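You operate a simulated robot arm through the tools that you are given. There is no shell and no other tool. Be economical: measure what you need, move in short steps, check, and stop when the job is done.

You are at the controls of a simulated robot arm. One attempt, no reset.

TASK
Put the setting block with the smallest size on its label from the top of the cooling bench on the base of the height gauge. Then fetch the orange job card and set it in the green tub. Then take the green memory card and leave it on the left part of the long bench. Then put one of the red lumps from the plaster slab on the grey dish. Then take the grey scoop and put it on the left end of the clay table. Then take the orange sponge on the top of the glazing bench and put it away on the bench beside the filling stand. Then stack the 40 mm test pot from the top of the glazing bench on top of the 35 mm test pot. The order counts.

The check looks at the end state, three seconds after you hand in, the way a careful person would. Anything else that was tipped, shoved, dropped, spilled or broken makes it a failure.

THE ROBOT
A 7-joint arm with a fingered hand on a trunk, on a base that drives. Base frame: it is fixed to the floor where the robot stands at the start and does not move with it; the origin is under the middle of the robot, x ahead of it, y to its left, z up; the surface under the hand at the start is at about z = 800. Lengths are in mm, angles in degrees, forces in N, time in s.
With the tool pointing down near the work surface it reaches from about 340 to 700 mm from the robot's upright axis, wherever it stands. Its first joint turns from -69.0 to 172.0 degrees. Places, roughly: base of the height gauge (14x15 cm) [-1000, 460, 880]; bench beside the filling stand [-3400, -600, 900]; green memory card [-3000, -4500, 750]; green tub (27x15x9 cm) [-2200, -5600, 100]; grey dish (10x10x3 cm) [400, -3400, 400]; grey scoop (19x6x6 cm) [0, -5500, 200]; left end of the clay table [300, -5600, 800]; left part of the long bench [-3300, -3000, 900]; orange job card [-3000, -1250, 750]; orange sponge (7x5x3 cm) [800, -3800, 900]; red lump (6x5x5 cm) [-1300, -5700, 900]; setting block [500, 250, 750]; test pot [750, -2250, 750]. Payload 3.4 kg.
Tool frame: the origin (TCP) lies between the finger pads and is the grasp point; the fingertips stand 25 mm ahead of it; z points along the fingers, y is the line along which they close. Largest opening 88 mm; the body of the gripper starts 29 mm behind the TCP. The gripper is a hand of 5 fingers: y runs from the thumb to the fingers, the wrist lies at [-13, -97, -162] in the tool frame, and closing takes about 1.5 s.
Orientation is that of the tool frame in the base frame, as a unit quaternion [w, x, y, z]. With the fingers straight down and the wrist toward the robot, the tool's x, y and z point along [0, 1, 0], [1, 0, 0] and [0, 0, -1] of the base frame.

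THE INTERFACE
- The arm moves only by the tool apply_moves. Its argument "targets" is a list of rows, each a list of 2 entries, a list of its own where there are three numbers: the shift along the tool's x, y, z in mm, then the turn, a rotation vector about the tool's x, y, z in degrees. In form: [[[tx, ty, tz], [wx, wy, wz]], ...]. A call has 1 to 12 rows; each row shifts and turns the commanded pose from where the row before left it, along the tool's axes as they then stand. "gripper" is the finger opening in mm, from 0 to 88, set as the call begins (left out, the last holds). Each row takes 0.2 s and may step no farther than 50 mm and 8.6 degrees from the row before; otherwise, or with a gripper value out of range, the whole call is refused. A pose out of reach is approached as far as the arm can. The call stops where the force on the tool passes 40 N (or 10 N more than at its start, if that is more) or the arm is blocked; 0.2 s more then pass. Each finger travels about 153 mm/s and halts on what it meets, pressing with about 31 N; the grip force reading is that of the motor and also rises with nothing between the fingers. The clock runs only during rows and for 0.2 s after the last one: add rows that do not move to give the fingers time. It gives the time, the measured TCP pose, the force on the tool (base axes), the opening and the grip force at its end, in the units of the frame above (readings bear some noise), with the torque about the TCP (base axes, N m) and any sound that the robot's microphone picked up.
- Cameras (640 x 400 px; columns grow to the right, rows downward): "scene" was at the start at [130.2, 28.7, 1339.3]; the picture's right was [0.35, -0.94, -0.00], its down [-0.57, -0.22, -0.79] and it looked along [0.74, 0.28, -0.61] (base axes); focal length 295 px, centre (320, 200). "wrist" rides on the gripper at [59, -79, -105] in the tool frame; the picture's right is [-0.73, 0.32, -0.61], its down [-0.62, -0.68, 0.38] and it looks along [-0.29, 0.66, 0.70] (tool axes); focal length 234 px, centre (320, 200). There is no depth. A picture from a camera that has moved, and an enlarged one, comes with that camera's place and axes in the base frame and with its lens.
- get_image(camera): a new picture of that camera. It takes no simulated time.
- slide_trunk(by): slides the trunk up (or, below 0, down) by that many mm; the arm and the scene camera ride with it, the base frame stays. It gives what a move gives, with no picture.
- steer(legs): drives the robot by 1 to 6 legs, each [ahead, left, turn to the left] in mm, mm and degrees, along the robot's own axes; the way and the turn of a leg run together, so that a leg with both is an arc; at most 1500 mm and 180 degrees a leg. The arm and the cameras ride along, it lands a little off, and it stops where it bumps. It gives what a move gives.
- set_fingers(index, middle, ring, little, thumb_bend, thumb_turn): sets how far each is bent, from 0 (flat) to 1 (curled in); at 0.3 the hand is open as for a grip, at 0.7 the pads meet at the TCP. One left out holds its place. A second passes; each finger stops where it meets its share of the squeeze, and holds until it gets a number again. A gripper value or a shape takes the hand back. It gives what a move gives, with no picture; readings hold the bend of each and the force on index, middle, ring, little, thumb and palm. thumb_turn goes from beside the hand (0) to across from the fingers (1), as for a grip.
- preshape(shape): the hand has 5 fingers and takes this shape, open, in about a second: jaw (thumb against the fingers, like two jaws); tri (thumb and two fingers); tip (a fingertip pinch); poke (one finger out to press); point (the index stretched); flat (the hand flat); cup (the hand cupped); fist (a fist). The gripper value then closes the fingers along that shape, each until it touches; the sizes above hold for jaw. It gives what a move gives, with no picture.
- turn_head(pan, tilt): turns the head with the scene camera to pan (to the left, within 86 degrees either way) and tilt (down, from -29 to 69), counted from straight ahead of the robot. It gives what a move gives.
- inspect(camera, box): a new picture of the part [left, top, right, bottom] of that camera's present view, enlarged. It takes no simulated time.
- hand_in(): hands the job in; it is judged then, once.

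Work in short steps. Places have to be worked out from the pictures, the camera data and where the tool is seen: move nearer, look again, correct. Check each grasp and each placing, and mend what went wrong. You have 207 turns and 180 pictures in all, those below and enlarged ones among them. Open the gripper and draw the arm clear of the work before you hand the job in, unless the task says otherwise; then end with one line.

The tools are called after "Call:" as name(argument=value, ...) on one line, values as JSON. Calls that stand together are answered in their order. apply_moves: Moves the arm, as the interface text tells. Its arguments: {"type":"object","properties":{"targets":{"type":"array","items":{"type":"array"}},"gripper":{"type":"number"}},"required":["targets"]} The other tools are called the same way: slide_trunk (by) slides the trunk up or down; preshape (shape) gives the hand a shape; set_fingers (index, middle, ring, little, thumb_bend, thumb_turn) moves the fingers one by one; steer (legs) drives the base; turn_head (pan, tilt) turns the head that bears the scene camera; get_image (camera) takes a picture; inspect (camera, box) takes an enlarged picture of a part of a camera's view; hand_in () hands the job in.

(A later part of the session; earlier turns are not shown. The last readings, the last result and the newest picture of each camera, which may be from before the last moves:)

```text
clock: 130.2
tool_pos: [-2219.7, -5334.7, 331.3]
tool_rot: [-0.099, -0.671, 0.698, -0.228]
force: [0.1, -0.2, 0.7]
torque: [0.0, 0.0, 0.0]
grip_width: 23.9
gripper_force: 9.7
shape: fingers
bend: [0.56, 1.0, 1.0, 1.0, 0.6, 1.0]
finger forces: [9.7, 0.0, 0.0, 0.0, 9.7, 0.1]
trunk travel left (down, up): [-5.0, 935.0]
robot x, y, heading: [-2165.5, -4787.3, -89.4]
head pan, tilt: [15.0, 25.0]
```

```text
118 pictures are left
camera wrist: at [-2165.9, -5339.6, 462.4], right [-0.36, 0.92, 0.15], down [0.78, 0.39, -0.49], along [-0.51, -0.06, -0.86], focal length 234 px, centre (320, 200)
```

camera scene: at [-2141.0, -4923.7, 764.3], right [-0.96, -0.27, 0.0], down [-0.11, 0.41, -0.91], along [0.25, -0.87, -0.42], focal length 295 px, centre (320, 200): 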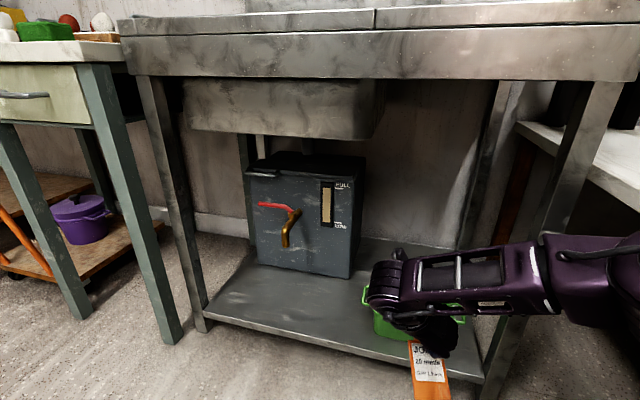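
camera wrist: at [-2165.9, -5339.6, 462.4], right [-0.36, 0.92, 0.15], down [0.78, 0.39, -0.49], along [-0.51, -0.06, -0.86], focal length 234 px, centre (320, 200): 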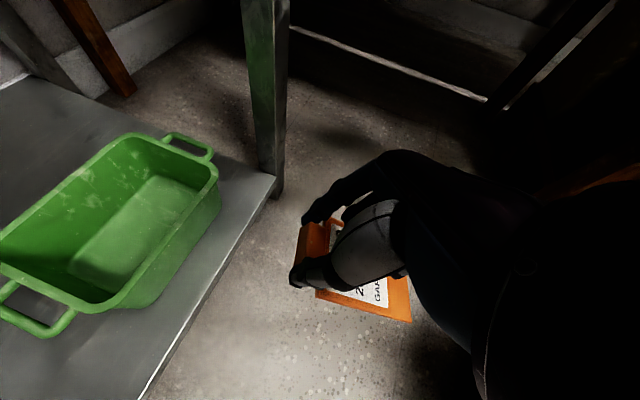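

The forearm swings out to the right and might meet the sink's front-right leg (≈−2380, −5440) if I go straight in. I look right to understand the arm's layout first.

Call:
turn_head(pan=-40, tilt=45)

Call:
get_image(camera="scene")

```text
clock: 131.4
tool_pos: [-2220.7, -5335.6, 331.8]
tool_rot: [-0.097, -0.671, 0.699, -0.227]
force: [0.5, -0.2, 0.5]
torque: [-0.05, -0.01, 0.02]
grip_width: 24.0
gripper_force: 9.5
shape: fingers
bend: [0.56, 1.0, 1.0, 1.0, 0.6, 1.0]
finger forces: [9.8, 0.0, 0.0, 0.1, 9.8, 0.0]
trunk travel left (down, up): [-5.0, 935.0]
robot x, y, heading: [-2169.0, -4783.7, -89.6]
head pan, tilt: [-40.0, 45.0]
```

```text
117 pictures are left
camera scene: at [-2217.4, -4898.1, 733.8], right [-0.77, 0.63, 0.0], down [0.45, 0.55, -0.71], along [-0.45, -0.55, -0.71], focal length 295 px, centre (320, 200)
```

scene: 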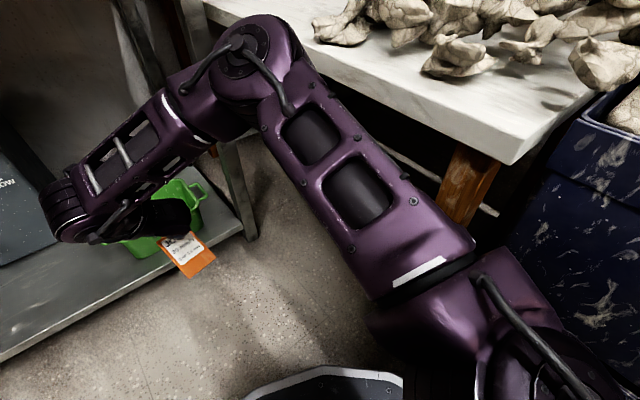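

The shoulder sits ~230 mm right of the base centre; if the target lies right-ahead, the arm is straight and passes left of the leg. I back off and shift left, then reach the hand right/forward.

Call:
steer(legs=[[-100, 0, 0], [0, 187, 0]])

Call:
apply_moves(targets=[[[3, 43, -7.5], [0, 0, 0]], [[3, 43, -7.5], [0, 0, 0]], [[3, 43, -7.5], [0, 0, 0]], [[3, 43, -7.5], [0, 0, 0]], [[38.7, 0, 19.3], [0, 0, 0]], [[38.7, 0, 19.3], [0, 0, 0]], [[38.7, 0, 19.3], [0, 0, 0]], [[0, 0, 0], [0, 0, 0]]])

Call:
get_image(camera="scene")

Call:
get_image(camera="wrist")

```text
clock: 133.7
tool_pos: [-2036.0, -5232.9, 331.3]
tool_rot: [-0.098, -0.67, 0.7, -0.227]
force: [0.4, 0.0, -1.0]
torque: [0.0, -0.03, -0.01]
grip_width: 23.9
gripper_force: 10.1
shape: fingers
bend: [0.56, 1.0, 1.0, 1.0, 0.6, 1.0]
finger forces: [9.7, 0.0, 0.0, 0.1, 9.6, 0.0]
trunk travel left (down, up): [-5.0, 935.0]
robot x, y, heading: [-1979.1, -4680.6, -89.5]
head pan, tilt: [-40.0, 45.0]
```

```text
clock: 135.5
tool_pos: [-2210.9, -5359.4, 332.0]
tool_rot: [-0.098, -0.671, 0.699, -0.227]
force: [0.5, 0.3, 0.2]
torque: [-0.02, -0.02, 0.01]
grip_width: 23.9
gripper_force: 9.5
shape: fingers
bend: [0.56, 1.0, 1.0, 1.0, 0.6, 1.0]
finger forces: [9.7, 0.0, 0.0, 0.1, 9.7, 0.0]
trunk travel left (down, up): [-5.0, 935.0]
robot x, y, heading: [-1979.3, -4681.3, -89.3]
head pan, tilt: [-40.0, 45.0]
```

```text
116 pictures are left
camera scene: at [-2032.8, -4795.9, 733.7], right [-0.77, 0.63, 0.0], down [0.45, 0.55, -0.71], along [-0.45, -0.55, -0.71], focal length 295 px, centre (320, 200)
```

scene: 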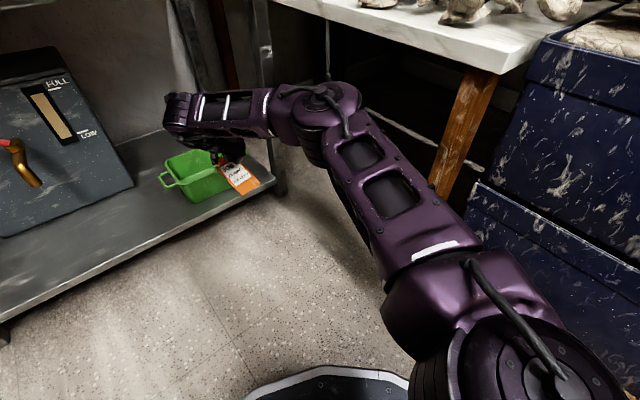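

```text
115 pictures are left
camera wrist: at [-2156.9, -5364.2, 462.8], right [-0.36, 0.92, 0.15], down [0.78, 0.39, -0.49], along [-0.51, -0.05, -0.86], focal length 234 px, centre (320, 200)
```

wrist: 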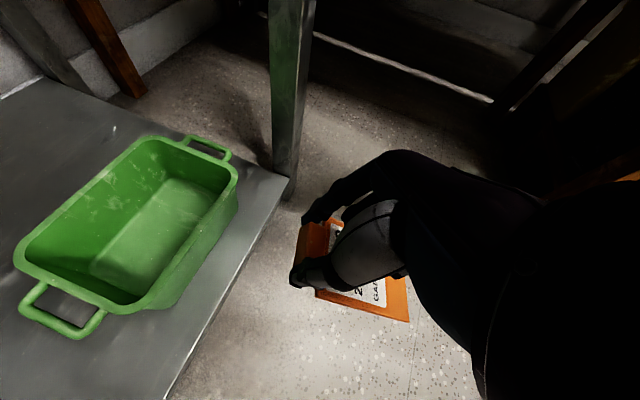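

Elbow would still come close to the leg; I shift the base left another 130 (back 50) and the hand right accordingly, straightening the arm more.

Call:
steer(legs=[[0, 140, 0]])

Call:
apply_moves(targets=[[[2.5, 34.4, -6], [0, 0, 0]], [[2.5, 34.4, -6], [0, 0, 0]], [[2.5, 34.4, -6], [0, 0, 0]], [[2.5, 34.4, -6], [0, 0, 0]], [[22, 0, 11], [0, 0, 0]], [[22, 0, 11], [0, 0, 0]], [[0, 0, 0], [0, 0, 0]]])

Call:
get_image(camera="scene")

Call:
get_image(camera="wrist")

```text
clock: 136.8
tool_pos: [-2070.0, -5357.9, 332.4]
tool_rot: [-0.098, -0.671, 0.699, -0.227]
force: [-0.2, 0.7, -0.8]
torque: [-0.04, 0.01, -0.01]
grip_width: 23.9
gripper_force: 9.8
shape: fingers
bend: [0.56, 1.0, 1.0, 1.0, 0.6, 1.0]
finger forces: [9.9, 0.1, 0.1, 0.0, 9.7, 0.0]
trunk travel left (down, up): [-5.0, 935.0]
robot x, y, heading: [-1842.0, -4681.9, -89.3]
head pan, tilt: [-40.0, 45.0]
```

```text
clock: 138.4
tool_pos: [-2205.8, -5391.8, 327.4]
tool_rot: [-0.097, -0.671, 0.699, -0.227]
force: [0.6, -0.2, -0.1]
torque: [0.0, -0.03, 0.02]
grip_width: 23.7
gripper_force: 9.9
shape: fingers
bend: [0.56, 1.0, 1.0, 1.0, 0.6, 1.0]
finger forces: [9.7, 0.0, 0.1, 0.0, 9.7, 0.1]
out of reach, approached as far as the arm can: row 6
trunk travel left (down, up): [-5.0, 935.0]
robot x, y, heading: [-1843.1, -4677.5, -89.4]
head pan, tilt: [-40.0, 45.0]
```

```text
114 pictures are left
camera scene: at [-1892.6, -4794.4, 733.7], right [-0.77, 0.63, 0.0], down [0.45, 0.55, -0.71], along [-0.45, -0.55, -0.71], focal length 295 px, centre (320, 200)
```

scene: 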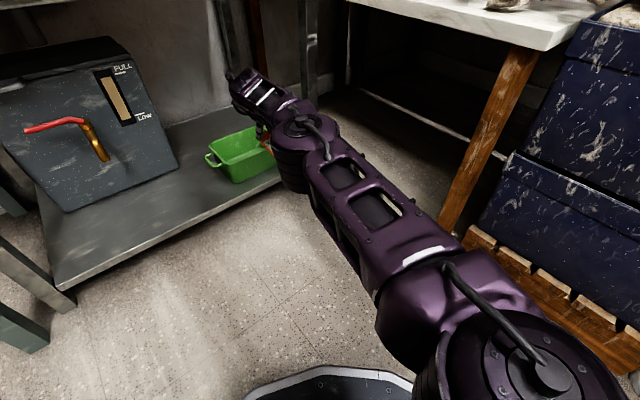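

```text
113 pictures are left
camera wrist: at [-2152.1, -5396.2, 458.1], right [-0.36, 0.92, 0.15], down [0.78, 0.39, -0.49], along [-0.51, -0.06, -0.86], focal length 234 px, centre (320, 200)
```

wrist: 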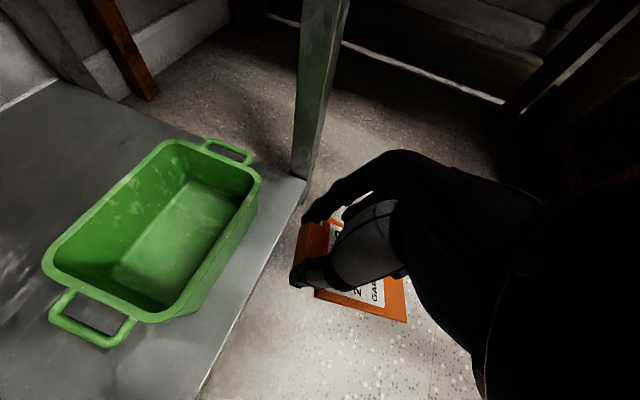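

The arm now lines up well clear of the leg. Tub rim spans x −2130…−2300, y −5494…−5635. I drive 204 ahead to bring the card over it.

Call:
steer(legs=[[204, -5, 0]])

Call:
get_image(camera="wrist")

Call:
get_image(camera="scene")

```text
clock: 140.0
tool_pos: [-2208.7, -5593.9, 326.0]
tool_rot: [-0.098, -0.671, 0.699, -0.226]
force: [-0.2, 0.3, -0.4]
torque: [-0.05, 0.01, -0.02]
grip_width: 24.0
gripper_force: 9.7
shape: fingers
bend: [0.56, 1.0, 1.0, 1.0, 0.6, 1.0]
finger forces: [9.7, 0.0, 0.0, 0.1, 9.7, 0.0]
trunk travel left (down, up): [-5.0, 935.0]
robot x, y, heading: [-1840.3, -4881.8, -89.6]
head pan, tilt: [-40.0, 45.0]
```

```text
112 pictures are left
camera wrist: at [-2154.4, -5599.0, 458.4], right [-0.36, 0.92, 0.15], down [0.78, 0.39, -0.49], along [-0.51, -0.06, -0.86], focal length 234 px, centre (320, 200)
```

wrist: 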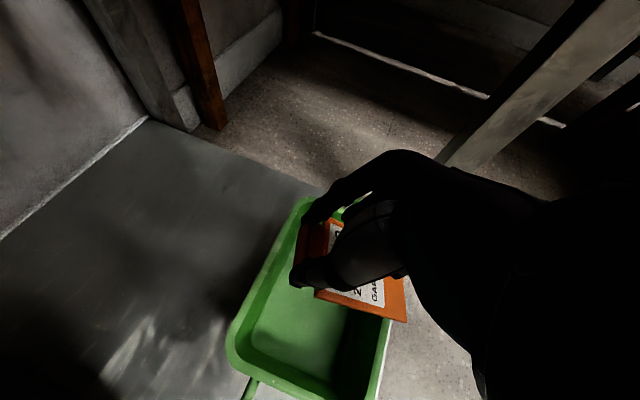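

```text
111 pictures are left
camera scene: at [-1895.0, -4997.1, 733.7], right [-0.77, 0.63, 0.0], down [0.45, 0.55, -0.71], along [-0.45, -0.55, -0.71], focal length 295 px, centre (320, 200)
```

scene: 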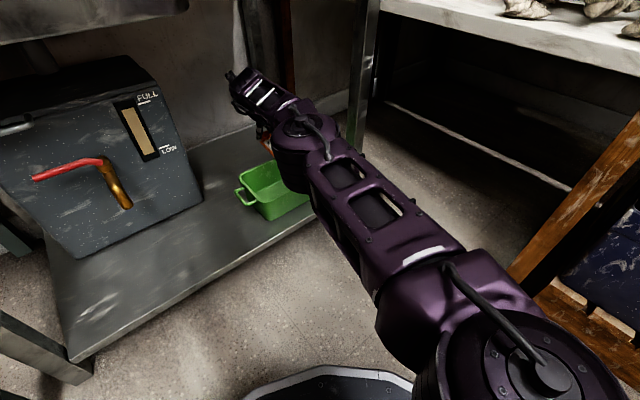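

The card hangs inside the tub's outline. I pitch 10° more downward, shift 8 mm forward and lower part-way.

Call:
apply_moves(targets=[[[4, 0, 2], [0, -5, 0]], [[4, 0, 2], [0, -5, 0]], [[-10.2, 5.6, 28.3], [0, 0, 0]], [[-10.2, 5.6, 28.3], [0, 0, 0]], [[-10.2, 5.6, 28.3], [0, 0, 0]], [[0, 0, 0], [0, 0, 0]]])

Call:
get_image(camera="wrist")

```text
clock: 141.4
tool_pos: [-2200.5, -5556.5, 227.5]
tool_rot: [-0.036, -0.688, 0.705, -0.168]
force: [0.2, 0.3, 0.9]
torque: [0.03, 0.0, -0.01]
grip_width: 23.9
gripper_force: 10.0
shape: fingers
bend: [0.56, 1.0, 1.0, 1.0, 0.6, 1.0]
finger forces: [9.7, 0.1, 0.1, 0.1, 9.6, 0.1]
out of reach, approached as far as the arm can: row 1, 2, 5
trunk travel left (down, up): [-5.0, 935.0]
robot x, y, heading: [-1844.4, -4882.8, -89.3]
head pan, tilt: [-40.0, 45.0]
```

```text
110 pictures are left
camera wrist: at [-2144.4, -5582.9, 355.6], right [-0.39, 0.87, 0.31], down [0.77, 0.49, -0.41], along [-0.51, 0.08, -0.86], focal length 234 px, centre (320, 200)
```

wrist: 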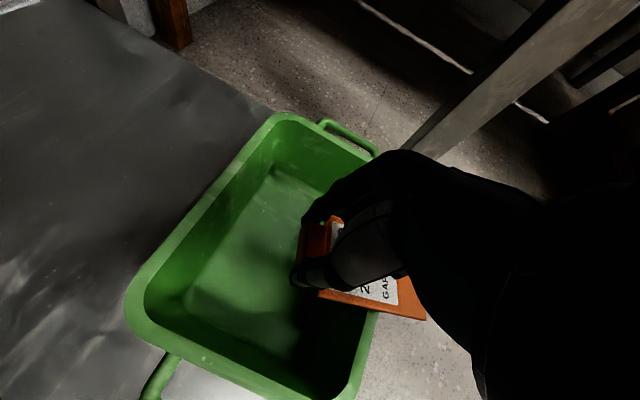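

Reach limits pulled the hand back 37 mm. I raise it 25 mm and drive 42 mm ahead instead.

Call:
apply_moves(targets=[[[7, -4.6, -23.5], [0, 0, 0]], [[0, 0, 0], [0, 0, 0]]])

Call:
steer(legs=[[44, -10, 0]])

Call:
get_image(camera="wrist")

```text
clock: 142.0
tool_pos: [-2198.5, -5557.8, 251.8]
tool_rot: [-0.038, -0.688, 0.705, -0.168]
force: [0.6, 0.1, -0.4]
torque: [-0.02, 0.01, 0.0]
grip_width: 24.0
gripper_force: 10.0
shape: fingers
bend: [0.56, 1.0, 1.0, 1.0, 0.6, 1.0]
finger forces: [9.6, 0.0, 0.1, 0.0, 9.7, 0.0]
trunk travel left (down, up): [-5.0, 935.0]
robot x, y, heading: [-1845.4, -4881.8, -89.3]
head pan, tilt: [-40.0, 45.0]
```

```text
clock: 142.9
tool_pos: [-2207.8, -5601.3, 251.8]
tool_rot: [-0.037, -0.688, 0.705, -0.167]
force: [0.1, 0.1, -0.5]
torque: [-0.02, -0.04, -0.01]
grip_width: 23.9
gripper_force: 10.1
shape: fingers
bend: [0.56, 1.0, 1.0, 1.0, 0.6, 1.0]
finger forces: [9.7, 0.0, 0.0, 0.0, 9.7, 0.1]
trunk travel left (down, up): [-5.0, 935.0]
robot x, y, heading: [-1854.8, -4927.3, -89.4]
head pan, tilt: [-40.0, 45.0]
```

```text
109 pictures are left
camera wrist: at [-2153.3, -5627.5, 380.6], right [-0.39, 0.87, 0.31], down [0.77, 0.49, -0.41], along [-0.51, 0.08, -0.86], focal length 234 px, centre (320, 200)
```

wrist: 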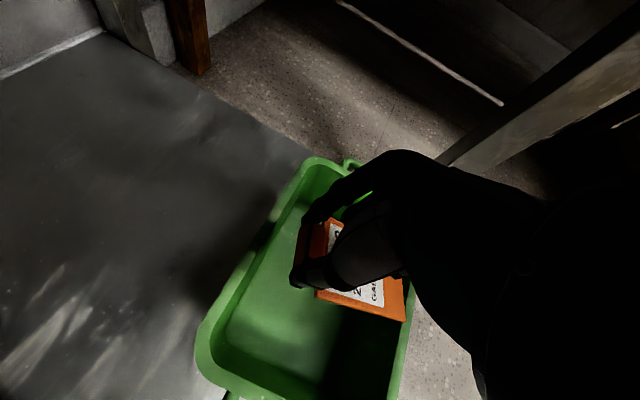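

The card is over the opening. I lower straight down 66 mm, watching force.

Call:
apply_moves(targets=[[[-6.2, 4.1, 20.7], [0, 0, 0]], [[-6.2, 4.1, 20.7], [0, 0, 0]], [[-4.2, 2.8, 14], [0, 0, 0]], [[0, 0, 0], [0, 0, 0]]])

Call:
get_image(camera="wrist")

```text
clock: 143.9
tool_pos: [-2207.2, -5592.4, 189.7]
tool_rot: [-0.037, -0.688, 0.705, -0.167]
force: [-0.2, -0.6, -0.1]
torque: [-0.02, 0.02, 0.0]
grip_width: 23.9
gripper_force: 10.0
shape: fingers
bend: [0.56, 1.0, 1.0, 1.0, 0.6, 1.0]
finger forces: [9.8, 0.0, 0.0, 0.0, 9.7, 0.1]
out of reach, approached as far as the arm can: row 2
trunk travel left (down, up): [-5.0, 935.0]
robot x, y, heading: [-1854.8, -4925.9, -89.1]
head pan, tilt: [-40.0, 45.0]
```

```text
108 pictures are left
camera wrist: at [-2152.0, -5618.0, 319.3], right [-0.39, 0.87, 0.31], down [0.77, 0.49, -0.41], along [-0.51, 0.08, -0.86], focal length 234 px, centre (320, 200)
```

wrist: 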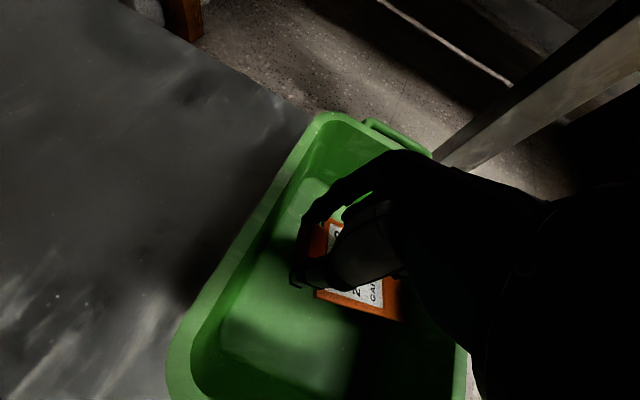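

Inside the tub now; card bottom ~40 mm above its floor. I nudge 8 mm ahead and lower further.

Call:
steer(legs=[[8, 0, 0]])

Call:
apply_moves(targets=[[[-4, 2.4, 12], [0, 0, 0]], [[-3, 1.8, 9], [0, 0, 0]], [[-2, 1.2, 7], [0, 0, 0]], [[0, 0, 0], [0, 0, 0]]])

Call:
get_image(camera="wrist")

```text
clock: 144.7
tool_pos: [-2207.3, -5599.7, 190.8]
tool_rot: [-0.037, -0.689, 0.705, -0.167]
force: [0.3, 0.4, 0.6]
torque: [-0.01, 0.0, 0.0]
grip_width: 23.9
gripper_force: 9.5
shape: fingers
bend: [0.56, 1.0, 1.0, 1.0, 0.6, 1.0]
finger forces: [9.9, 0.1, 0.0, 0.0, 9.7, 0.0]
trunk travel left (down, up): [-5.0, 935.0]
robot x, y, heading: [-1852.3, -4932.8, -89.3]
head pan, tilt: [-40.0, 45.0]
```

```text
clock: 145.7
tool_pos: [-2207.4, -5589.3, 159.1]
tool_rot: [-0.037, -0.687, 0.705, -0.169]
force: [-0.1, -1.2, 0.4]
torque: [-0.02, -0.01, 0.0]
grip_width: 23.8
gripper_force: 10.1
shape: fingers
bend: [0.56, 1.0, 1.0, 1.0, 0.6, 1.0]
finger forces: [9.9, 0.0, 0.0, 0.1, 9.7, 0.0]
out of reach, approached as far as the arm can: row 1, 3
trunk travel left (down, up): [-5.0, 935.0]
robot x, y, heading: [-1853.6, -4930.5, -89.2]
head pan, tilt: [-40.0, 45.0]
```

```text
107 pictures are left
camera wrist: at [-2151.5, -5615.0, 287.6], right [-0.39, 0.87, 0.31], down [0.77, 0.49, -0.41], along [-0.51, 0.07, -0.86], focal length 234 px, centre (320, 200)
```

wrist: 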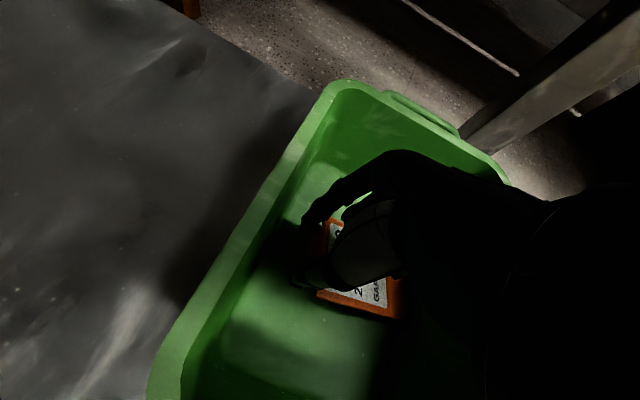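

The card is about 15 mm above the tub floor. I release it.

Call:
set_fingers(index=0.4, thumb_bend=0.4)

Call:
inspect(camera="wrist", box=[200, 100, 460, 360])

```text
clock: 146.7
tool_pos: [-2207.2, -5588.9, 159.5]
tool_rot: [-0.037, -0.688, 0.705, -0.168]
force: [-0.2, 0.0, -0.4]
torque: [0.01, 0.02, -0.01]
grip_width: 62.7
gripper_force: 0.0
shape: fingers
bend: [0.4, 1.0, 1.0, 1.0, 0.4, 0.99]
finger forces: [0.0, 0.0, 0.0, 0.1, 0.0, 0.0]
trunk travel left (down, up): [-5.0, 935.0]
robot x, y, heading: [-1857.1, -4935.3, -89.5]
head pan, tilt: [-40.0, 45.0]
```

```text
1.54 times, centred on (330, 230) of wrist
camera zoom: at [-2151.4, -5615.0, 287.6], right [-0.39, 0.87, 0.31], down [0.77, 0.49, -0.41], along [-0.51, 0.08, -0.86], focal length 360 px, centre (305, 154)
```

zoom: 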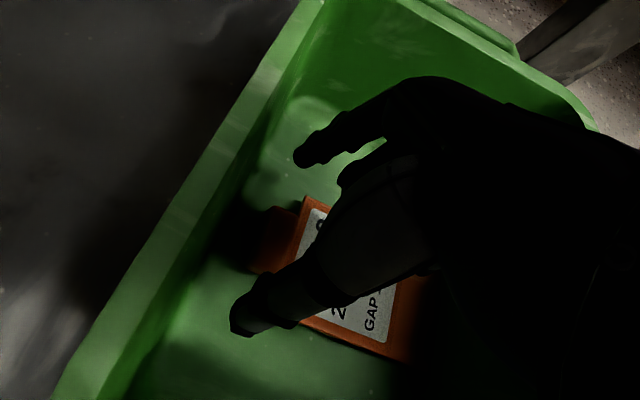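

The card lies flat in the tub. I lift the hand straight out and back away.

Call:
apply_moves(targets=[[[5.6, -3.7, -19], [0, 0, 0]], [[10, -6.5, -33], [0, 0, 0]], [[10, -6.5, -33], [0, 0, 0]], [[10, -6.5, -33], [0, 0, 0]], [[10, -6.5, -33], [0, 0, 0]], [[0, 0, 0], [0, 0, 0]]])

Call:
steer(legs=[[-450, 0, 0]])

Call:
turn_head(pan=-15, tilt=30)

Call:
get_image(camera="scene")

```text
clock: 148.1
tool_pos: [-2212.7, -5619.0, 313.2]
tool_rot: [-0.037, -0.688, 0.705, -0.167]
force: [0.2, 0.2, -0.1]
torque: [-0.02, 0.0, 0.0]
grip_width: 63.1
gripper_force: 0.1
shape: fingers
bend: [0.4, 1.0, 1.0, 1.0, 0.4, 0.99]
finger forces: [0.1, 0.0, 0.0, 0.1, 0.0, 0.0]
out of reach, approached as far as the arm can: row 1, 2, 3, 4, 5
trunk travel left (down, up): [-5.0, 935.0]
robot x, y, heading: [-1852.5, -4933.7, -89.3]
head pan, tilt: [-40.0, 45.0]
```

```text
clock: 150.8
tool_pos: [-2218.6, -5172.6, 313.7]
tool_rot: [-0.036, -0.689, 0.704, -0.167]
force: [0.3, -0.1, 0.1]
torque: [-0.03, 0.0, -0.04]
grip_width: 62.9
gripper_force: 0.0
shape: fingers
bend: [0.4, 1.0, 1.0, 1.0, 0.4, 0.99]
finger forces: [0.0, 0.0, 0.0, 0.1, 0.1, 0.0]
trunk travel left (down, up): [-5.0, 935.0]
robot x, y, heading: [-1860.6, -4485.0, -88.8]
head pan, tilt: [-40.0, 45.0]
```

```text
clock: 151.7
tool_pos: [-2217.5, -5172.9, 313.0]
tool_rot: [-0.036, -0.689, 0.705, -0.168]
force: [0.1, 0.2, 0.2]
torque: [0.01, 0.01, 0.04]
grip_width: 62.9
gripper_force: 0.0
shape: fingers
bend: [0.4, 1.0, 1.0, 1.0, 0.4, 0.99]
finger forces: [0.0, 0.0, 0.1, 0.0, 0.0, 0.0]
trunk travel left (down, up): [-5.0, 935.0]
robot x, y, heading: [-1861.2, -4485.8, -88.9]
head pan, tilt: [-15.0, 30.0]
```

```text
105 pictures are left
camera scene: at [-1881.0, -4625.8, 756.3], right [-0.97, 0.25, 0.0], down [0.12, 0.49, -0.87], along [-0.21, -0.84, -0.5], focal length 295 px, centre (320, 200)
```

scene: 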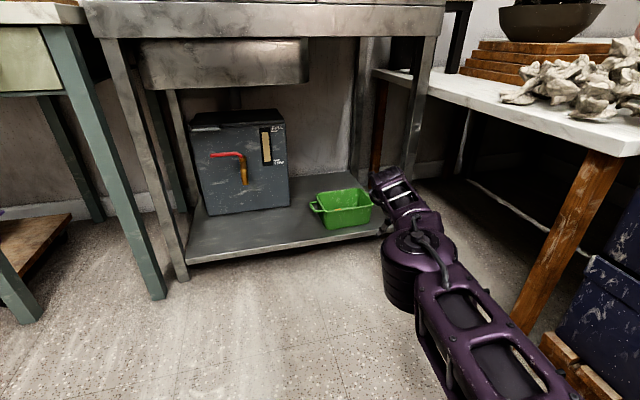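

The card is in the tub. For the green memory card (≈−3000, −4500) I raise the trunk, restore the hand to the standard downward jaw pose, and turn right to face −x.

Call:
slide_trunk(by=600)

Call:
apply_moves(targets=[[[-40, -20, 0], [0, -6, 0]], [[-40, -20, 0], [0, -6, 0]], [[-30, -20, 0], [0, -5, 0]], [[0, -30, 0], [0, 0, -8.4]], [[0, 0, 0], [0, 0, -8.4]], [[0, 0, 0], [0, 0, -8.4]], [[0, 0, 0], [0, 0, -8.4]], [[0, 0, 0], [0, 0, -8.4]], [[0, 0, 0], [0, 0, -8.4]], [[0, 0, 0], [0, 0, -8.4]], [[0, 0, 0], [0, 0, -8.4]]], gripper=70)

Call:
steer(legs=[[0, 0, -90]])

Call:
turn_head(pan=10, tilt=30)

Call:
get_image(camera="scene")

```text
refused: 600 is not a number from -400 to 400
```

```text
clock: 154.1
tool_pos: [-2149.0, -5204.2, 302.8]
tool_rot: [-0.022, 0.977, -0.193, 0.09]
force: [0.0, 0.0, 0.0]
torque: [0.01, 0.0, 0.01]
grip_width: 70.1
gripper_force: 0.1
shape: jaw
bend: [0.27, 0.34, 0.32, 0.33, 0.49, 0.99]
finger forces: [0.0, 0.0, 0.1, 0.1, 0.0, 0.0]
out of reach, approached as far as the arm can: row 1, 2, 3, 4, 5, 6, 7, 8, 9, 10
trunk travel left (down, up): [-5.0, 935.0]
robot x, y, heading: [-1860.0, -4487.7, -89.1]
head pan, tilt: [-15.0, 30.0]
```

```text
clock: 156.1
tool_pos: [-2436.5, -4992.3, 301.3]
tool_rot: [-0.004, 0.905, -0.412, 0.106]
force: [10.2, 2.3, 1.4]
torque: [-0.02, 0.07, -0.07]
grip_width: 70.1
gripper_force: 0.1
shape: jaw
bend: [0.27, 0.34, 0.37, 0.32, 0.49, 0.99]
finger forces: [0.0, 0.1, 8.7, 1.5, 0.1, 0.0]
trunk travel left (down, up): [-5.0, 935.0]
robot x, y, heading: [-1861.4, -4482.9, -117.6]
head pan, tilt: [-15.0, 30.0]
stopped in leg 1: the force on the tool passed its limit at 70 N (the readings are from after the stop); the commanded pose is now the measured one
```

```text
clock: 157.0
tool_pos: [-2437.3, -4991.5, 301.5]
tool_rot: [-0.004, 0.904, -0.414, 0.105]
force: [15.0, -0.5, -0.8]
torque: [-0.04, 0.11, 0.08]
grip_width: 70.4
gripper_force: 0.2
shape: jaw
bend: [0.27, 0.34, 0.38, 0.32, 0.49, 0.99]
finger forces: [0.0, 0.1, 12.5, 2.6, 0.1, 0.0]
trunk travel left (down, up): [-5.0, 935.0]
robot x, y, heading: [-1859.7, -4485.1, -117.7]
head pan, tilt: [10.0, 30.0]
```

```text
104 pictures are left
camera scene: at [-1909.1, -4618.5, 756.4], right [-0.95, 0.3, 0.0], down [0.15, 0.48, -0.87], along [-0.26, -0.82, -0.5], focal length 295 px, centre (320, 200)
```

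scene: 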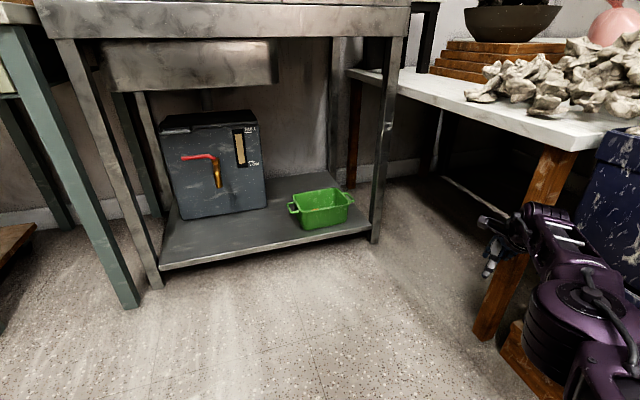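

The trunk lift was refused (limit 400 per call) and the swing touched the blue bin. I undo the turn at once, then raise the trunk.

Call:
steer(legs=[[0, 0, 28]])

Call:
slide_trunk(by=400)

Call:
turn_head(pan=-50, tilt=35)

Call:
get_image(camera="scene")

```text
clock: 158.8
tool_pos: [-2135.2, -5203.4, 300.3]
tool_rot: [-0.029, 0.977, -0.184, 0.102]
force: [0.0, -1.1, 0.4]
torque: [0.03, 0.01, 0.02]
grip_width: 70.3
gripper_force: 0.0
shape: jaw
bend: [0.27, 0.34, 0.32, 0.33, 0.49, 0.99]
finger forces: [0.1, 0.1, 0.1, 0.0, 0.0, 0.0]
trunk travel left (down, up): [-5.0, 935.0]
robot x, y, heading: [-1861.9, -4489.5, -89.6]
head pan, tilt: [10.0, 30.0]
```

```text
clock: 162.7
tool_pos: [-2133.5, -5204.0, 701.5]
tool_rot: [-0.029, 0.977, -0.184, 0.102]
force: [0.1, -0.3, -1.0]
torque: [-0.02, -0.01, 0.02]
grip_width: 70.1
gripper_force: 0.0
shape: jaw
bend: [0.27, 0.34, 0.32, 0.33, 0.49, 0.99]
finger forces: [0.1, 0.0, 0.0, 0.0, 0.1, 0.0]
trunk travel left (down, up): [-405.0, 535.0]
robot x, y, heading: [-1862.1, -4486.3, -89.5]
head pan, tilt: [10.0, 30.0]
```

```text
clock: 163.9
tool_pos: [-2134.8, -5203.1, 700.5]
tool_rot: [-0.029, 0.977, -0.184, 0.101]
force: [-0.4, 0.1, -0.9]
torque: [0.01, -0.01, 0.0]
grip_width: 70.1
gripper_force: 0.1
shape: jaw
bend: [0.27, 0.34, 0.32, 0.33, 0.49, 0.99]
finger forces: [0.0, 0.0, 0.1, 0.0, 0.0, 0.1]
trunk travel left (down, up): [-405.0, 535.0]
robot x, y, heading: [-1864.7, -4487.6, -89.7]
head pan, tilt: [-50.0, 35.0]
```

```text
103 pictures are left
camera scene: at [-1925.9, -4595.1, 1148.6], right [-0.65, 0.76, 0.0], down [0.44, 0.37, -0.82], along [-0.62, -0.53, -0.57], focal length 295 px, centre (320, 200)
```

scene: 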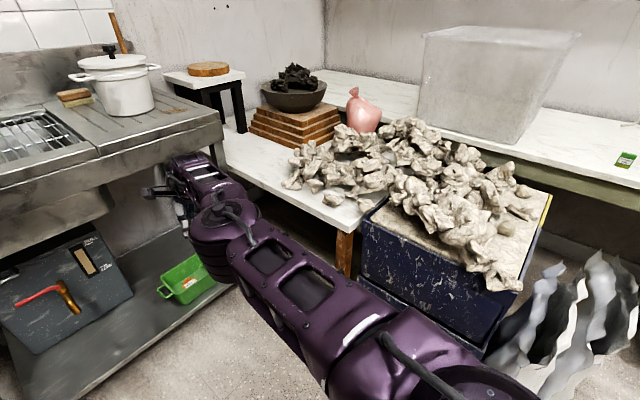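

Bin and clay look undisturbed. I raise the trunk 300 more, then bring the hand to the standard pose closer in.

Call:
slide_trunk(by=300)

Call:
apply_moves(targets=[[[15, -20, 0], [-1.1, -3.9, -7.1]], [[20, -25, 0], [-1.1, -3.9, -7.1]], [[25, -25, 0], [-1.1, -3.9, -7.1]], [[35, -25, 0], [0, 0, 0]], [[35, -25, 0], [0, 0, 0]], [[35, -25, 0], [0, 0, 0]], [[35, -25, 0], [0, 0, 0]], [[35, -25, 0], [0, 0, 0]], [[0, 0, 0], [0, 0, 0]]])

```text
clock: 166.9
tool_pos: [-2135.7, -5202.8, 1000.6]
tool_rot: [-0.029, 0.977, -0.184, 0.101]
force: [0.1, 0.0, 0.9]
torque: [-0.01, -0.02, 0.01]
grip_width: 70.4
gripper_force: 0.1
shape: jaw
bend: [0.27, 0.34, 0.32, 0.33, 0.49, 0.99]
finger forces: [0.0, 0.0, 0.0, 0.1, 0.0, 0.1]
trunk travel left (down, up): [-705.0, 235.0]
robot x, y, heading: [-1852.2, -4486.0, -89.9]
head pan, tilt: [-50.0, 35.0]
```

```text
clock: 168.9
tool_pos: [-1883.2, -5043.8, 1011.5]
tool_rot: [0.001, 1.0, 0.0, 0.001]
force: [-0.2, -0.4, 0.6]
torque: [0.02, 0.0, -0.03]
grip_width: 70.0
gripper_force: 0.1
shape: jaw
bend: [0.27, 0.34, 0.32, 0.33, 0.49, 0.99]
finger forces: [0.0, 0.0, 0.1, 0.0, 0.1, 0.1]
out of reach, approached as far as the arm can: row 1, 2
trunk travel left (down, up): [-705.0, 235.0]
robot x, y, heading: [-1859.7, -4483.7, -89.7]
head pan, tilt: [-50.0, 35.0]
```

Standard pose reached. I turn right 90° to face the long side bench.

Call:
steer(legs=[[0, 0, -90]])

Call:
turn_head(pan=10, tilt=35)

Call:
get_image(camera="scene")

Call:
get_image(camera="wrist")

```text
clock: 173.2
tool_pos: [-2416.2, -4467.8, 1011.6]
tool_rot: [0.0, 0.711, -0.703, 0.001]
force: [0.2, 1.1, -0.2]
torque: [-0.04, -0.01, 0.01]
grip_width: 70.0
gripper_force: 0.1
shape: jaw
bend: [0.27, 0.34, 0.32, 0.33, 0.49, 0.99]
finger forces: [0.0, 0.0, 0.1, 0.0, 0.0, 0.0]
trunk travel left (down, up): [-705.0, 235.0]
robot x, y, heading: [-1854.7, -4483.8, -179.3]
head pan, tilt: [-50.0, 35.0]
```

```text
clock: 174.4
tool_pos: [-2417.3, -4468.0, 1011.3]
tool_rot: [0.0, 0.711, -0.703, -0.001]
force: [-0.2, 0.5, 0.2]
torque: [-0.01, 0.01, 0.02]
grip_width: 70.0
gripper_force: 0.1
shape: jaw
bend: [0.27, 0.34, 0.32, 0.33, 0.49, 0.99]
finger forces: [0.0, 0.0, 0.1, 0.1, 0.0, 0.1]
trunk travel left (down, up): [-705.0, 235.0]
robot x, y, heading: [-1855.4, -4483.8, -179.2]
head pan, tilt: [10.0, 35.0]
```

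```text
102 pictures are left
camera scene: at [-1995.5, -4505.1, 1448.6], right [-0.19, 0.98, 0.0], down [0.56, 0.11, -0.82], along [-0.8, -0.15, -0.57], focal length 295 px, centre (320, 200)
```

scene: 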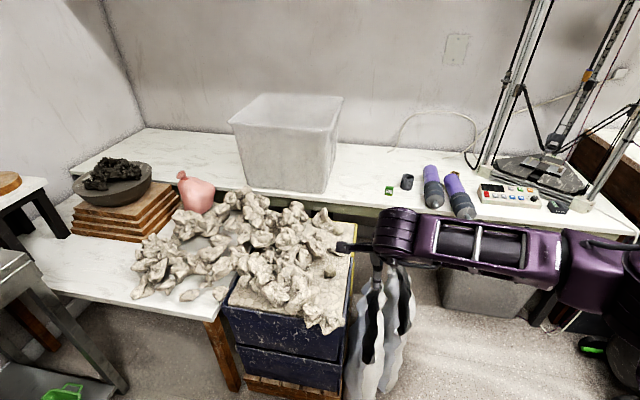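

```text
101 pictures are left
camera wrist: at [-2337.2, -4525.5, 1114.7], right [-0.33, 0.72, 0.61], down [0.67, 0.63, -0.38], along [-0.66, 0.28, -0.7], focal length 234 px, centre (320, 200)
```

wrist: 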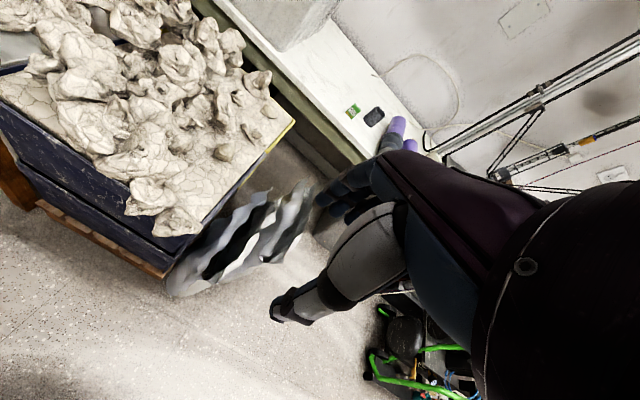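

The green memory card lies on the side bench near (−3170, −4400); a plastic sack stands in front of the bench there. I move closer on the sack's right side for better measurement.

Call:
steer(legs=[[350, -380, 0]])

Call:
turn_head(pan=30, tilt=40)

Call:
get_image(camera="scene")

Call:
get_image(camera="wrist")

```text
clock: 177.5
tool_pos: [-2770.3, -4089.0, 1011.1]
tool_rot: [0.0, 0.709, -0.705, 0.0]
force: [1.2, -0.5, 0.1]
torque: [-0.02, -0.02, 0.02]
grip_width: 70.4
gripper_force: 0.1
shape: jaw
bend: [0.27, 0.34, 0.32, 0.33, 0.49, 0.99]
finger forces: [0.1, 0.0, 0.0, 0.0, 0.0, 0.0]
trunk travel left (down, up): [-705.0, 235.0]
robot x, y, heading: [-2213.0, -4112.8, -179.4]
head pan, tilt: [10.0, 35.0]
```

```text
clock: 178.3
tool_pos: [-2769.9, -4088.6, 1011.2]
tool_rot: [0.0, 0.709, -0.705, 0.001]
force: [-1.2, 0.2, -0.1]
torque: [-0.03, 0.02, -0.02]
grip_width: 70.0
gripper_force: 0.0
shape: jaw
bend: [0.27, 0.34, 0.32, 0.33, 0.49, 0.99]
finger forces: [0.0, 0.1, 0.0, 0.0, 0.1, 0.0]
trunk travel left (down, up): [-705.0, 235.0]
robot x, y, heading: [-2209.5, -4113.5, -179.5]
head pan, tilt: [30.0, 40.0]
```

```text
100 pictures are left
camera scene: at [-2335.9, -4156.2, 1441.0], right [-0.51, 0.86, 0.0], down [0.55, 0.33, -0.77], along [-0.66, -0.39, -0.64], focal length 295 px, centre (320, 200)
```

scene: 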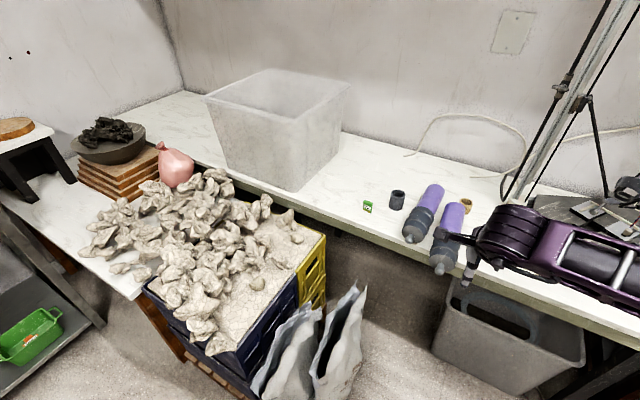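

```text
99 pictures are left
camera wrist: at [-2691.0, -4147.1, 1114.7], right [-0.33, 0.72, 0.61], down [0.68, 0.63, -0.38], along [-0.66, 0.29, -0.7], focal length 234 px, centre (320, 200)
```

wrist: 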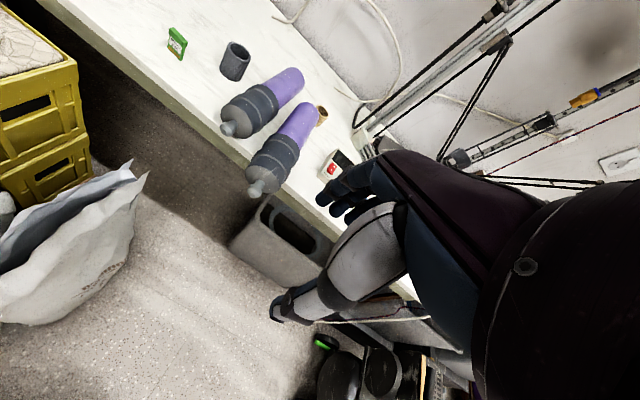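

Refined: card at about (−3123, −4418, 730). I turn left 29° toward it and advance diagonally to (−2540, −4090), clear of the sack.

Call:
steer(legs=[[0, 0, 29], [276, -182, 0]])

Call:
turn_head(pan=5, tilt=45)

Call:
get_image(camera="scene")

Call:
get_image(camera="wrist")

```text
clock: 181.8
tool_pos: [-2967.7, -4364.7, 1011.3]
tool_rot: [0.0, 0.88, -0.475, 0.0]
force: [-1.1, 0.3, 0.6]
torque: [-0.02, -0.02, -0.02]
grip_width: 70.1
gripper_force: 0.0
shape: jaw
bend: [0.27, 0.34, 0.32, 0.33, 0.49, 0.99]
finger forces: [0.1, 0.0, 0.0, 0.1, 0.0, 0.0]
trunk travel left (down, up): [-705.0, 235.0]
robot x, y, heading: [-2489.4, -4081.7, -146.4]
head pan, tilt: [30.0, 40.0]
stopped in leg 2: the robot was blocked; the commanded pose is now the measured one
```

```text
clock: 182.7
tool_pos: [-2970.7, -4365.3, 1010.8]
tool_rot: [-0.001, 0.88, -0.474, 0.0]
force: [0.5, -0.5, 0.1]
torque: [0.0, 0.0, 0.0]
grip_width: 70.1
gripper_force: 0.0
shape: jaw
bend: [0.27, 0.34, 0.32, 0.33, 0.49, 0.99]
finger forces: [0.0, 0.1, 0.1, 0.1, 0.0, 0.0]
trunk travel left (down, up): [-705.0, 235.0]
robot x, y, heading: [-2488.8, -4080.8, -146.5]
head pan, tilt: [5.0, 45.0]
```

```text
98 pictures are left
camera scene: at [-2595.5, -4159.6, 1433.7], right [-0.62, 0.78, 0.0], down [0.55, 0.44, -0.71], along [-0.55, -0.44, -0.71], focal length 295 px, centre (320, 200)
```

scene: 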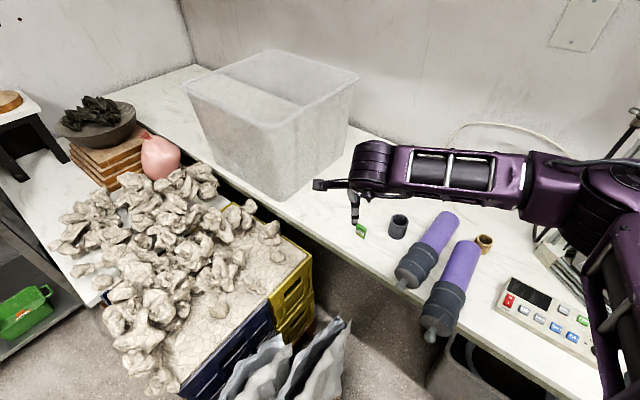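

```text
97 pictures are left
camera wrist: at [-2871.8, -4370.7, 1114.6], right [-0.67, 0.43, 0.61], down [0.23, 0.9, -0.38], along [-0.71, -0.12, -0.7], focal length 234 px, centre (320, 200)
```

wrist: 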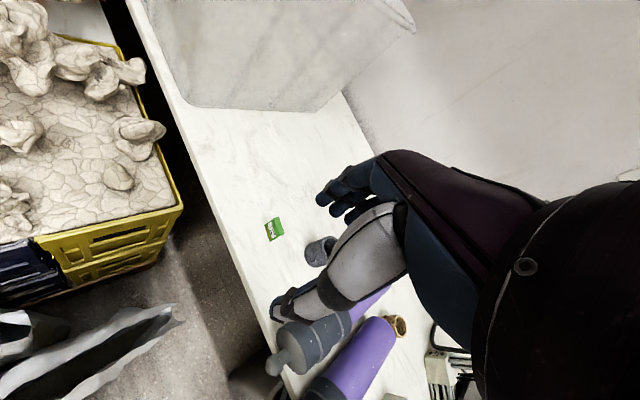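

Both rays agree: card at (−3113, −4413, ~735). Something blocked the base, but the card may be within reach from here. I enlarge the card.

Call:
inspect(camera="wrist", box=[240, 190, 360, 280])

Call:
inspect(camera="scene", box=[320, 180, 440, 260])

```text
4.44 times, centred on (300, 235) of wrist
camera zoom: at [-2871.8, -4370.7, 1114.6], right [-0.67, 0.43, 0.61], down [0.23, 0.9, -0.38], along [-0.71, -0.12, -0.7], focal length 1041 px, centre (409, 44)
```

zoom: 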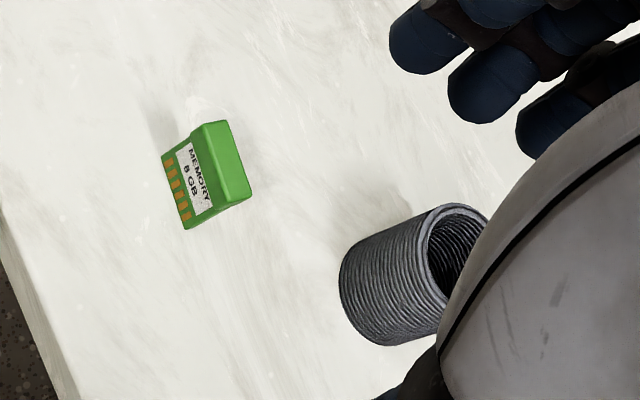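

```text
5.00 times, centred on (380, 220) of scene
camera zoom: at [-2595.5, -4159.6, 1433.7], right [-0.62, 0.78, 0.0], down [0.55, 0.44, -0.71], along [-0.55, -0.44, -0.71], focal length 1474 px, centre (20, 100)
```

zoom: 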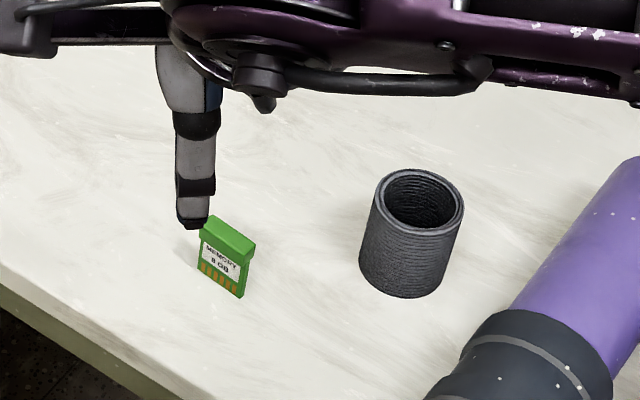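

The memory card (8 GB) stands upright with its thick handle along base y at (−3103, −4410), top z≈765, bench z≈720. I yaw the hand so it closes along x, and curl ring and little fingers away from the nearby knurled ring.

Call:
set_fingers(index=0.36, middle=0.36, ring=1, little=1, thumb_bend=0.45, thumb_turn=1)

Call:
apply_moves(targets=[[[0, 0, 0], [0, 0, 8.4]], [[0, 0, 0], [0, 0, 8.4]], [[0, 0, 0], [0, 0, 8.4]], [[0, 0, 0], [0, 0, 8.2]], [[15, 25, 25], [0, 0, 0]], [[10, 27, 35], [0, 0, 0]], [[10, 27, 35], [0, 0, 0]], [[10, 27, 35], [0, 0, 0]], [[0, 27, 30], [0, 0, 0]], [[0, 0, 0], [0, 0, 0]]])

Call:
get_image(camera="scene")

Call:
get_image(camera="wrist")

```text
clock: 183.7
tool_pos: [-2969.4, -4365.3, 1010.7]
tool_rot: [0.0, 0.88, -0.474, 0.0]
force: [-0.5, 0.2, 0.6]
torque: [0.06, 0.0, 0.01]
grip_width: 62.3
gripper_force: 0.0
shape: fingers
bend: [0.36, 0.36, 1.0, 1.0, 0.45, 0.99]
finger forces: [0.1, 0.0, 0.1, 0.1, 0.0, 0.1]
trunk travel left (down, up): [-705.0, 235.0]
robot x, y, heading: [-2488.7, -4079.0, -146.4]
head pan, tilt: [5.0, 45.0]
```

```text
clock: 185.9
tool_pos: [-3085.4, -4403.5, 864.7]
tool_rot: [0.001, -0.707, 0.707, -0.001]
force: [-0.2, -0.5, 0.5]
torque: [0.0, -0.03, -0.02]
grip_width: 62.1
gripper_force: 0.1
shape: fingers
bend: [0.36, 0.36, 1.0, 1.0, 0.45, 0.99]
finger forces: [0.0, 0.0, 0.1, 0.1, 0.1, 0.0]
out of reach, approached as far as the arm can: row 9
trunk travel left (down, up): [-705.0, 235.0]
robot x, y, heading: [-2488.7, -4078.1, -146.6]
head pan, tilt: [5.0, 45.0]
```

```text
94 pictures are left
camera scene: at [-2595.7, -4159.9, 1433.7], right [-0.62, 0.78, 0.0], down [0.55, 0.44, -0.71], along [-0.55, -0.44, -0.71], focal length 295 px, centre (320, 200)
```

scene: 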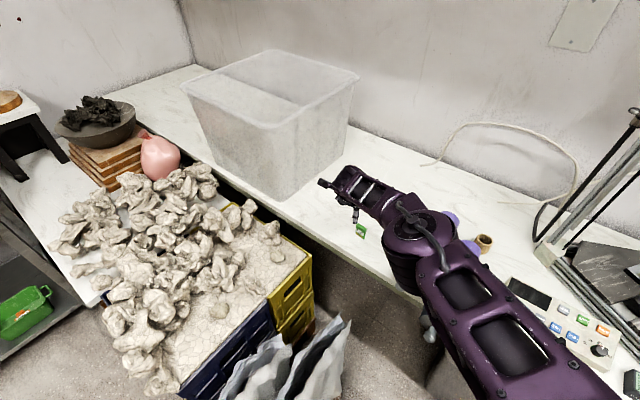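

```text
93 pictures are left
camera wrist: at [-3007.2, -4462.2, 968.8], right [-0.32, 0.73, 0.61], down [0.68, 0.62, -0.38], along [-0.66, 0.29, -0.7], focal length 234 px, centre (320, 200)
```

wrist: 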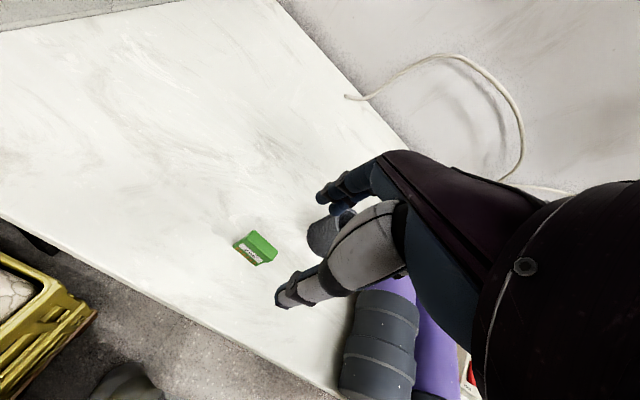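

Reach is 18 mm short. I try nudging the base ahead 30 mm.

Call:
steer(legs=[[30, 0, 0]])

```text
clock: 186.6
tool_pos: [-3085.7, -4404.4, 865.3]
tool_rot: [0.0, 0.707, -0.707, 0.0]
force: [1.0, 0.1, 0.3]
torque: [-0.02, 0.0, 0.03]
grip_width: 62.4
gripper_force: 0.1
shape: fingers
bend: [0.36, 0.36, 1.0, 1.0, 0.45, 0.99]
finger forces: [0.0, 0.0, 0.1, 0.0, 0.0, 0.0]
trunk travel left (down, up): [-705.0, 235.0]
robot x, y, heading: [-2489.4, -4080.3, -146.3]
head pan, tilt: [5.0, 45.0]
stopped in leg 1: the robot was blocked; the commanded pose is now the measured one
```

Still blocked; I look down to see what the base is touching.

Call:
turn_head(pan=-20, tilt=69)

Call:
get_image(camera="scene")

Call:
turn_head(pan=45, tilt=69)

Call:
get_image(camera="scene")

```text
clock: 187.5
tool_pos: [-3084.8, -4404.6, 865.8]
tool_rot: [0.001, 0.708, -0.706, 0.0]
force: [-0.3, 0.1, -0.5]
torque: [-0.03, 0.0, 0.02]
grip_width: 62.1
gripper_force: 0.1
shape: fingers
bend: [0.36, 0.36, 1.0, 1.0, 0.45, 0.99]
finger forces: [0.1, 0.0, 0.0, 0.0, 0.0, 0.1]
trunk travel left (down, up): [-705.0, 235.0]
robot x, y, heading: [-2491.1, -4077.4, -146.4]
head pan, tilt: [-20.0, 68.8]
```

```text
92 pictures are left
camera scene: at [-2586.9, -4122.0, 1404.9], right [-0.24, 0.97, 0.0], down [0.91, 0.22, -0.36], along [-0.35, -0.09, -0.93], focal length 295 px, centre (320, 200)
```

scene: 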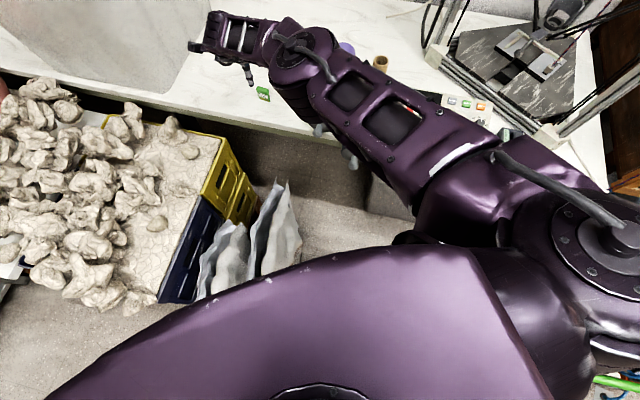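

```text
clock: 188.8
tool_pos: [-3085.7, -4404.5, 865.4]
tool_rot: [0.0, 0.708, -0.706, 0.0]
force: [0.0, -0.3, 0.0]
torque: [0.01, 0.0, 0.0]
grip_width: 62.1
gripper_force: 0.1
shape: fingers
bend: [0.36, 0.36, 1.0, 1.0, 0.45, 0.99]
finger forces: [0.1, 0.0, 0.1, 0.0, 0.0, 0.1]
trunk travel left (down, up): [-705.0, 235.0]
robot x, y, heading: [-2489.2, -4077.6, -146.3]
head pan, tilt: [45.0, 68.8]
```

```text
91 pictures are left
camera scene: at [-2543.6, -4163.5, 1404.9], right [-0.98, 0.2, 0.0], down [0.18, 0.91, -0.36], along [-0.07, -0.36, -0.93], focal length 295 px, centre (320, 200)
```

scene: 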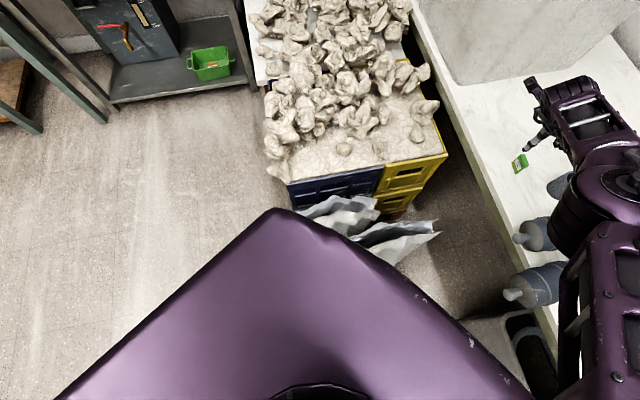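

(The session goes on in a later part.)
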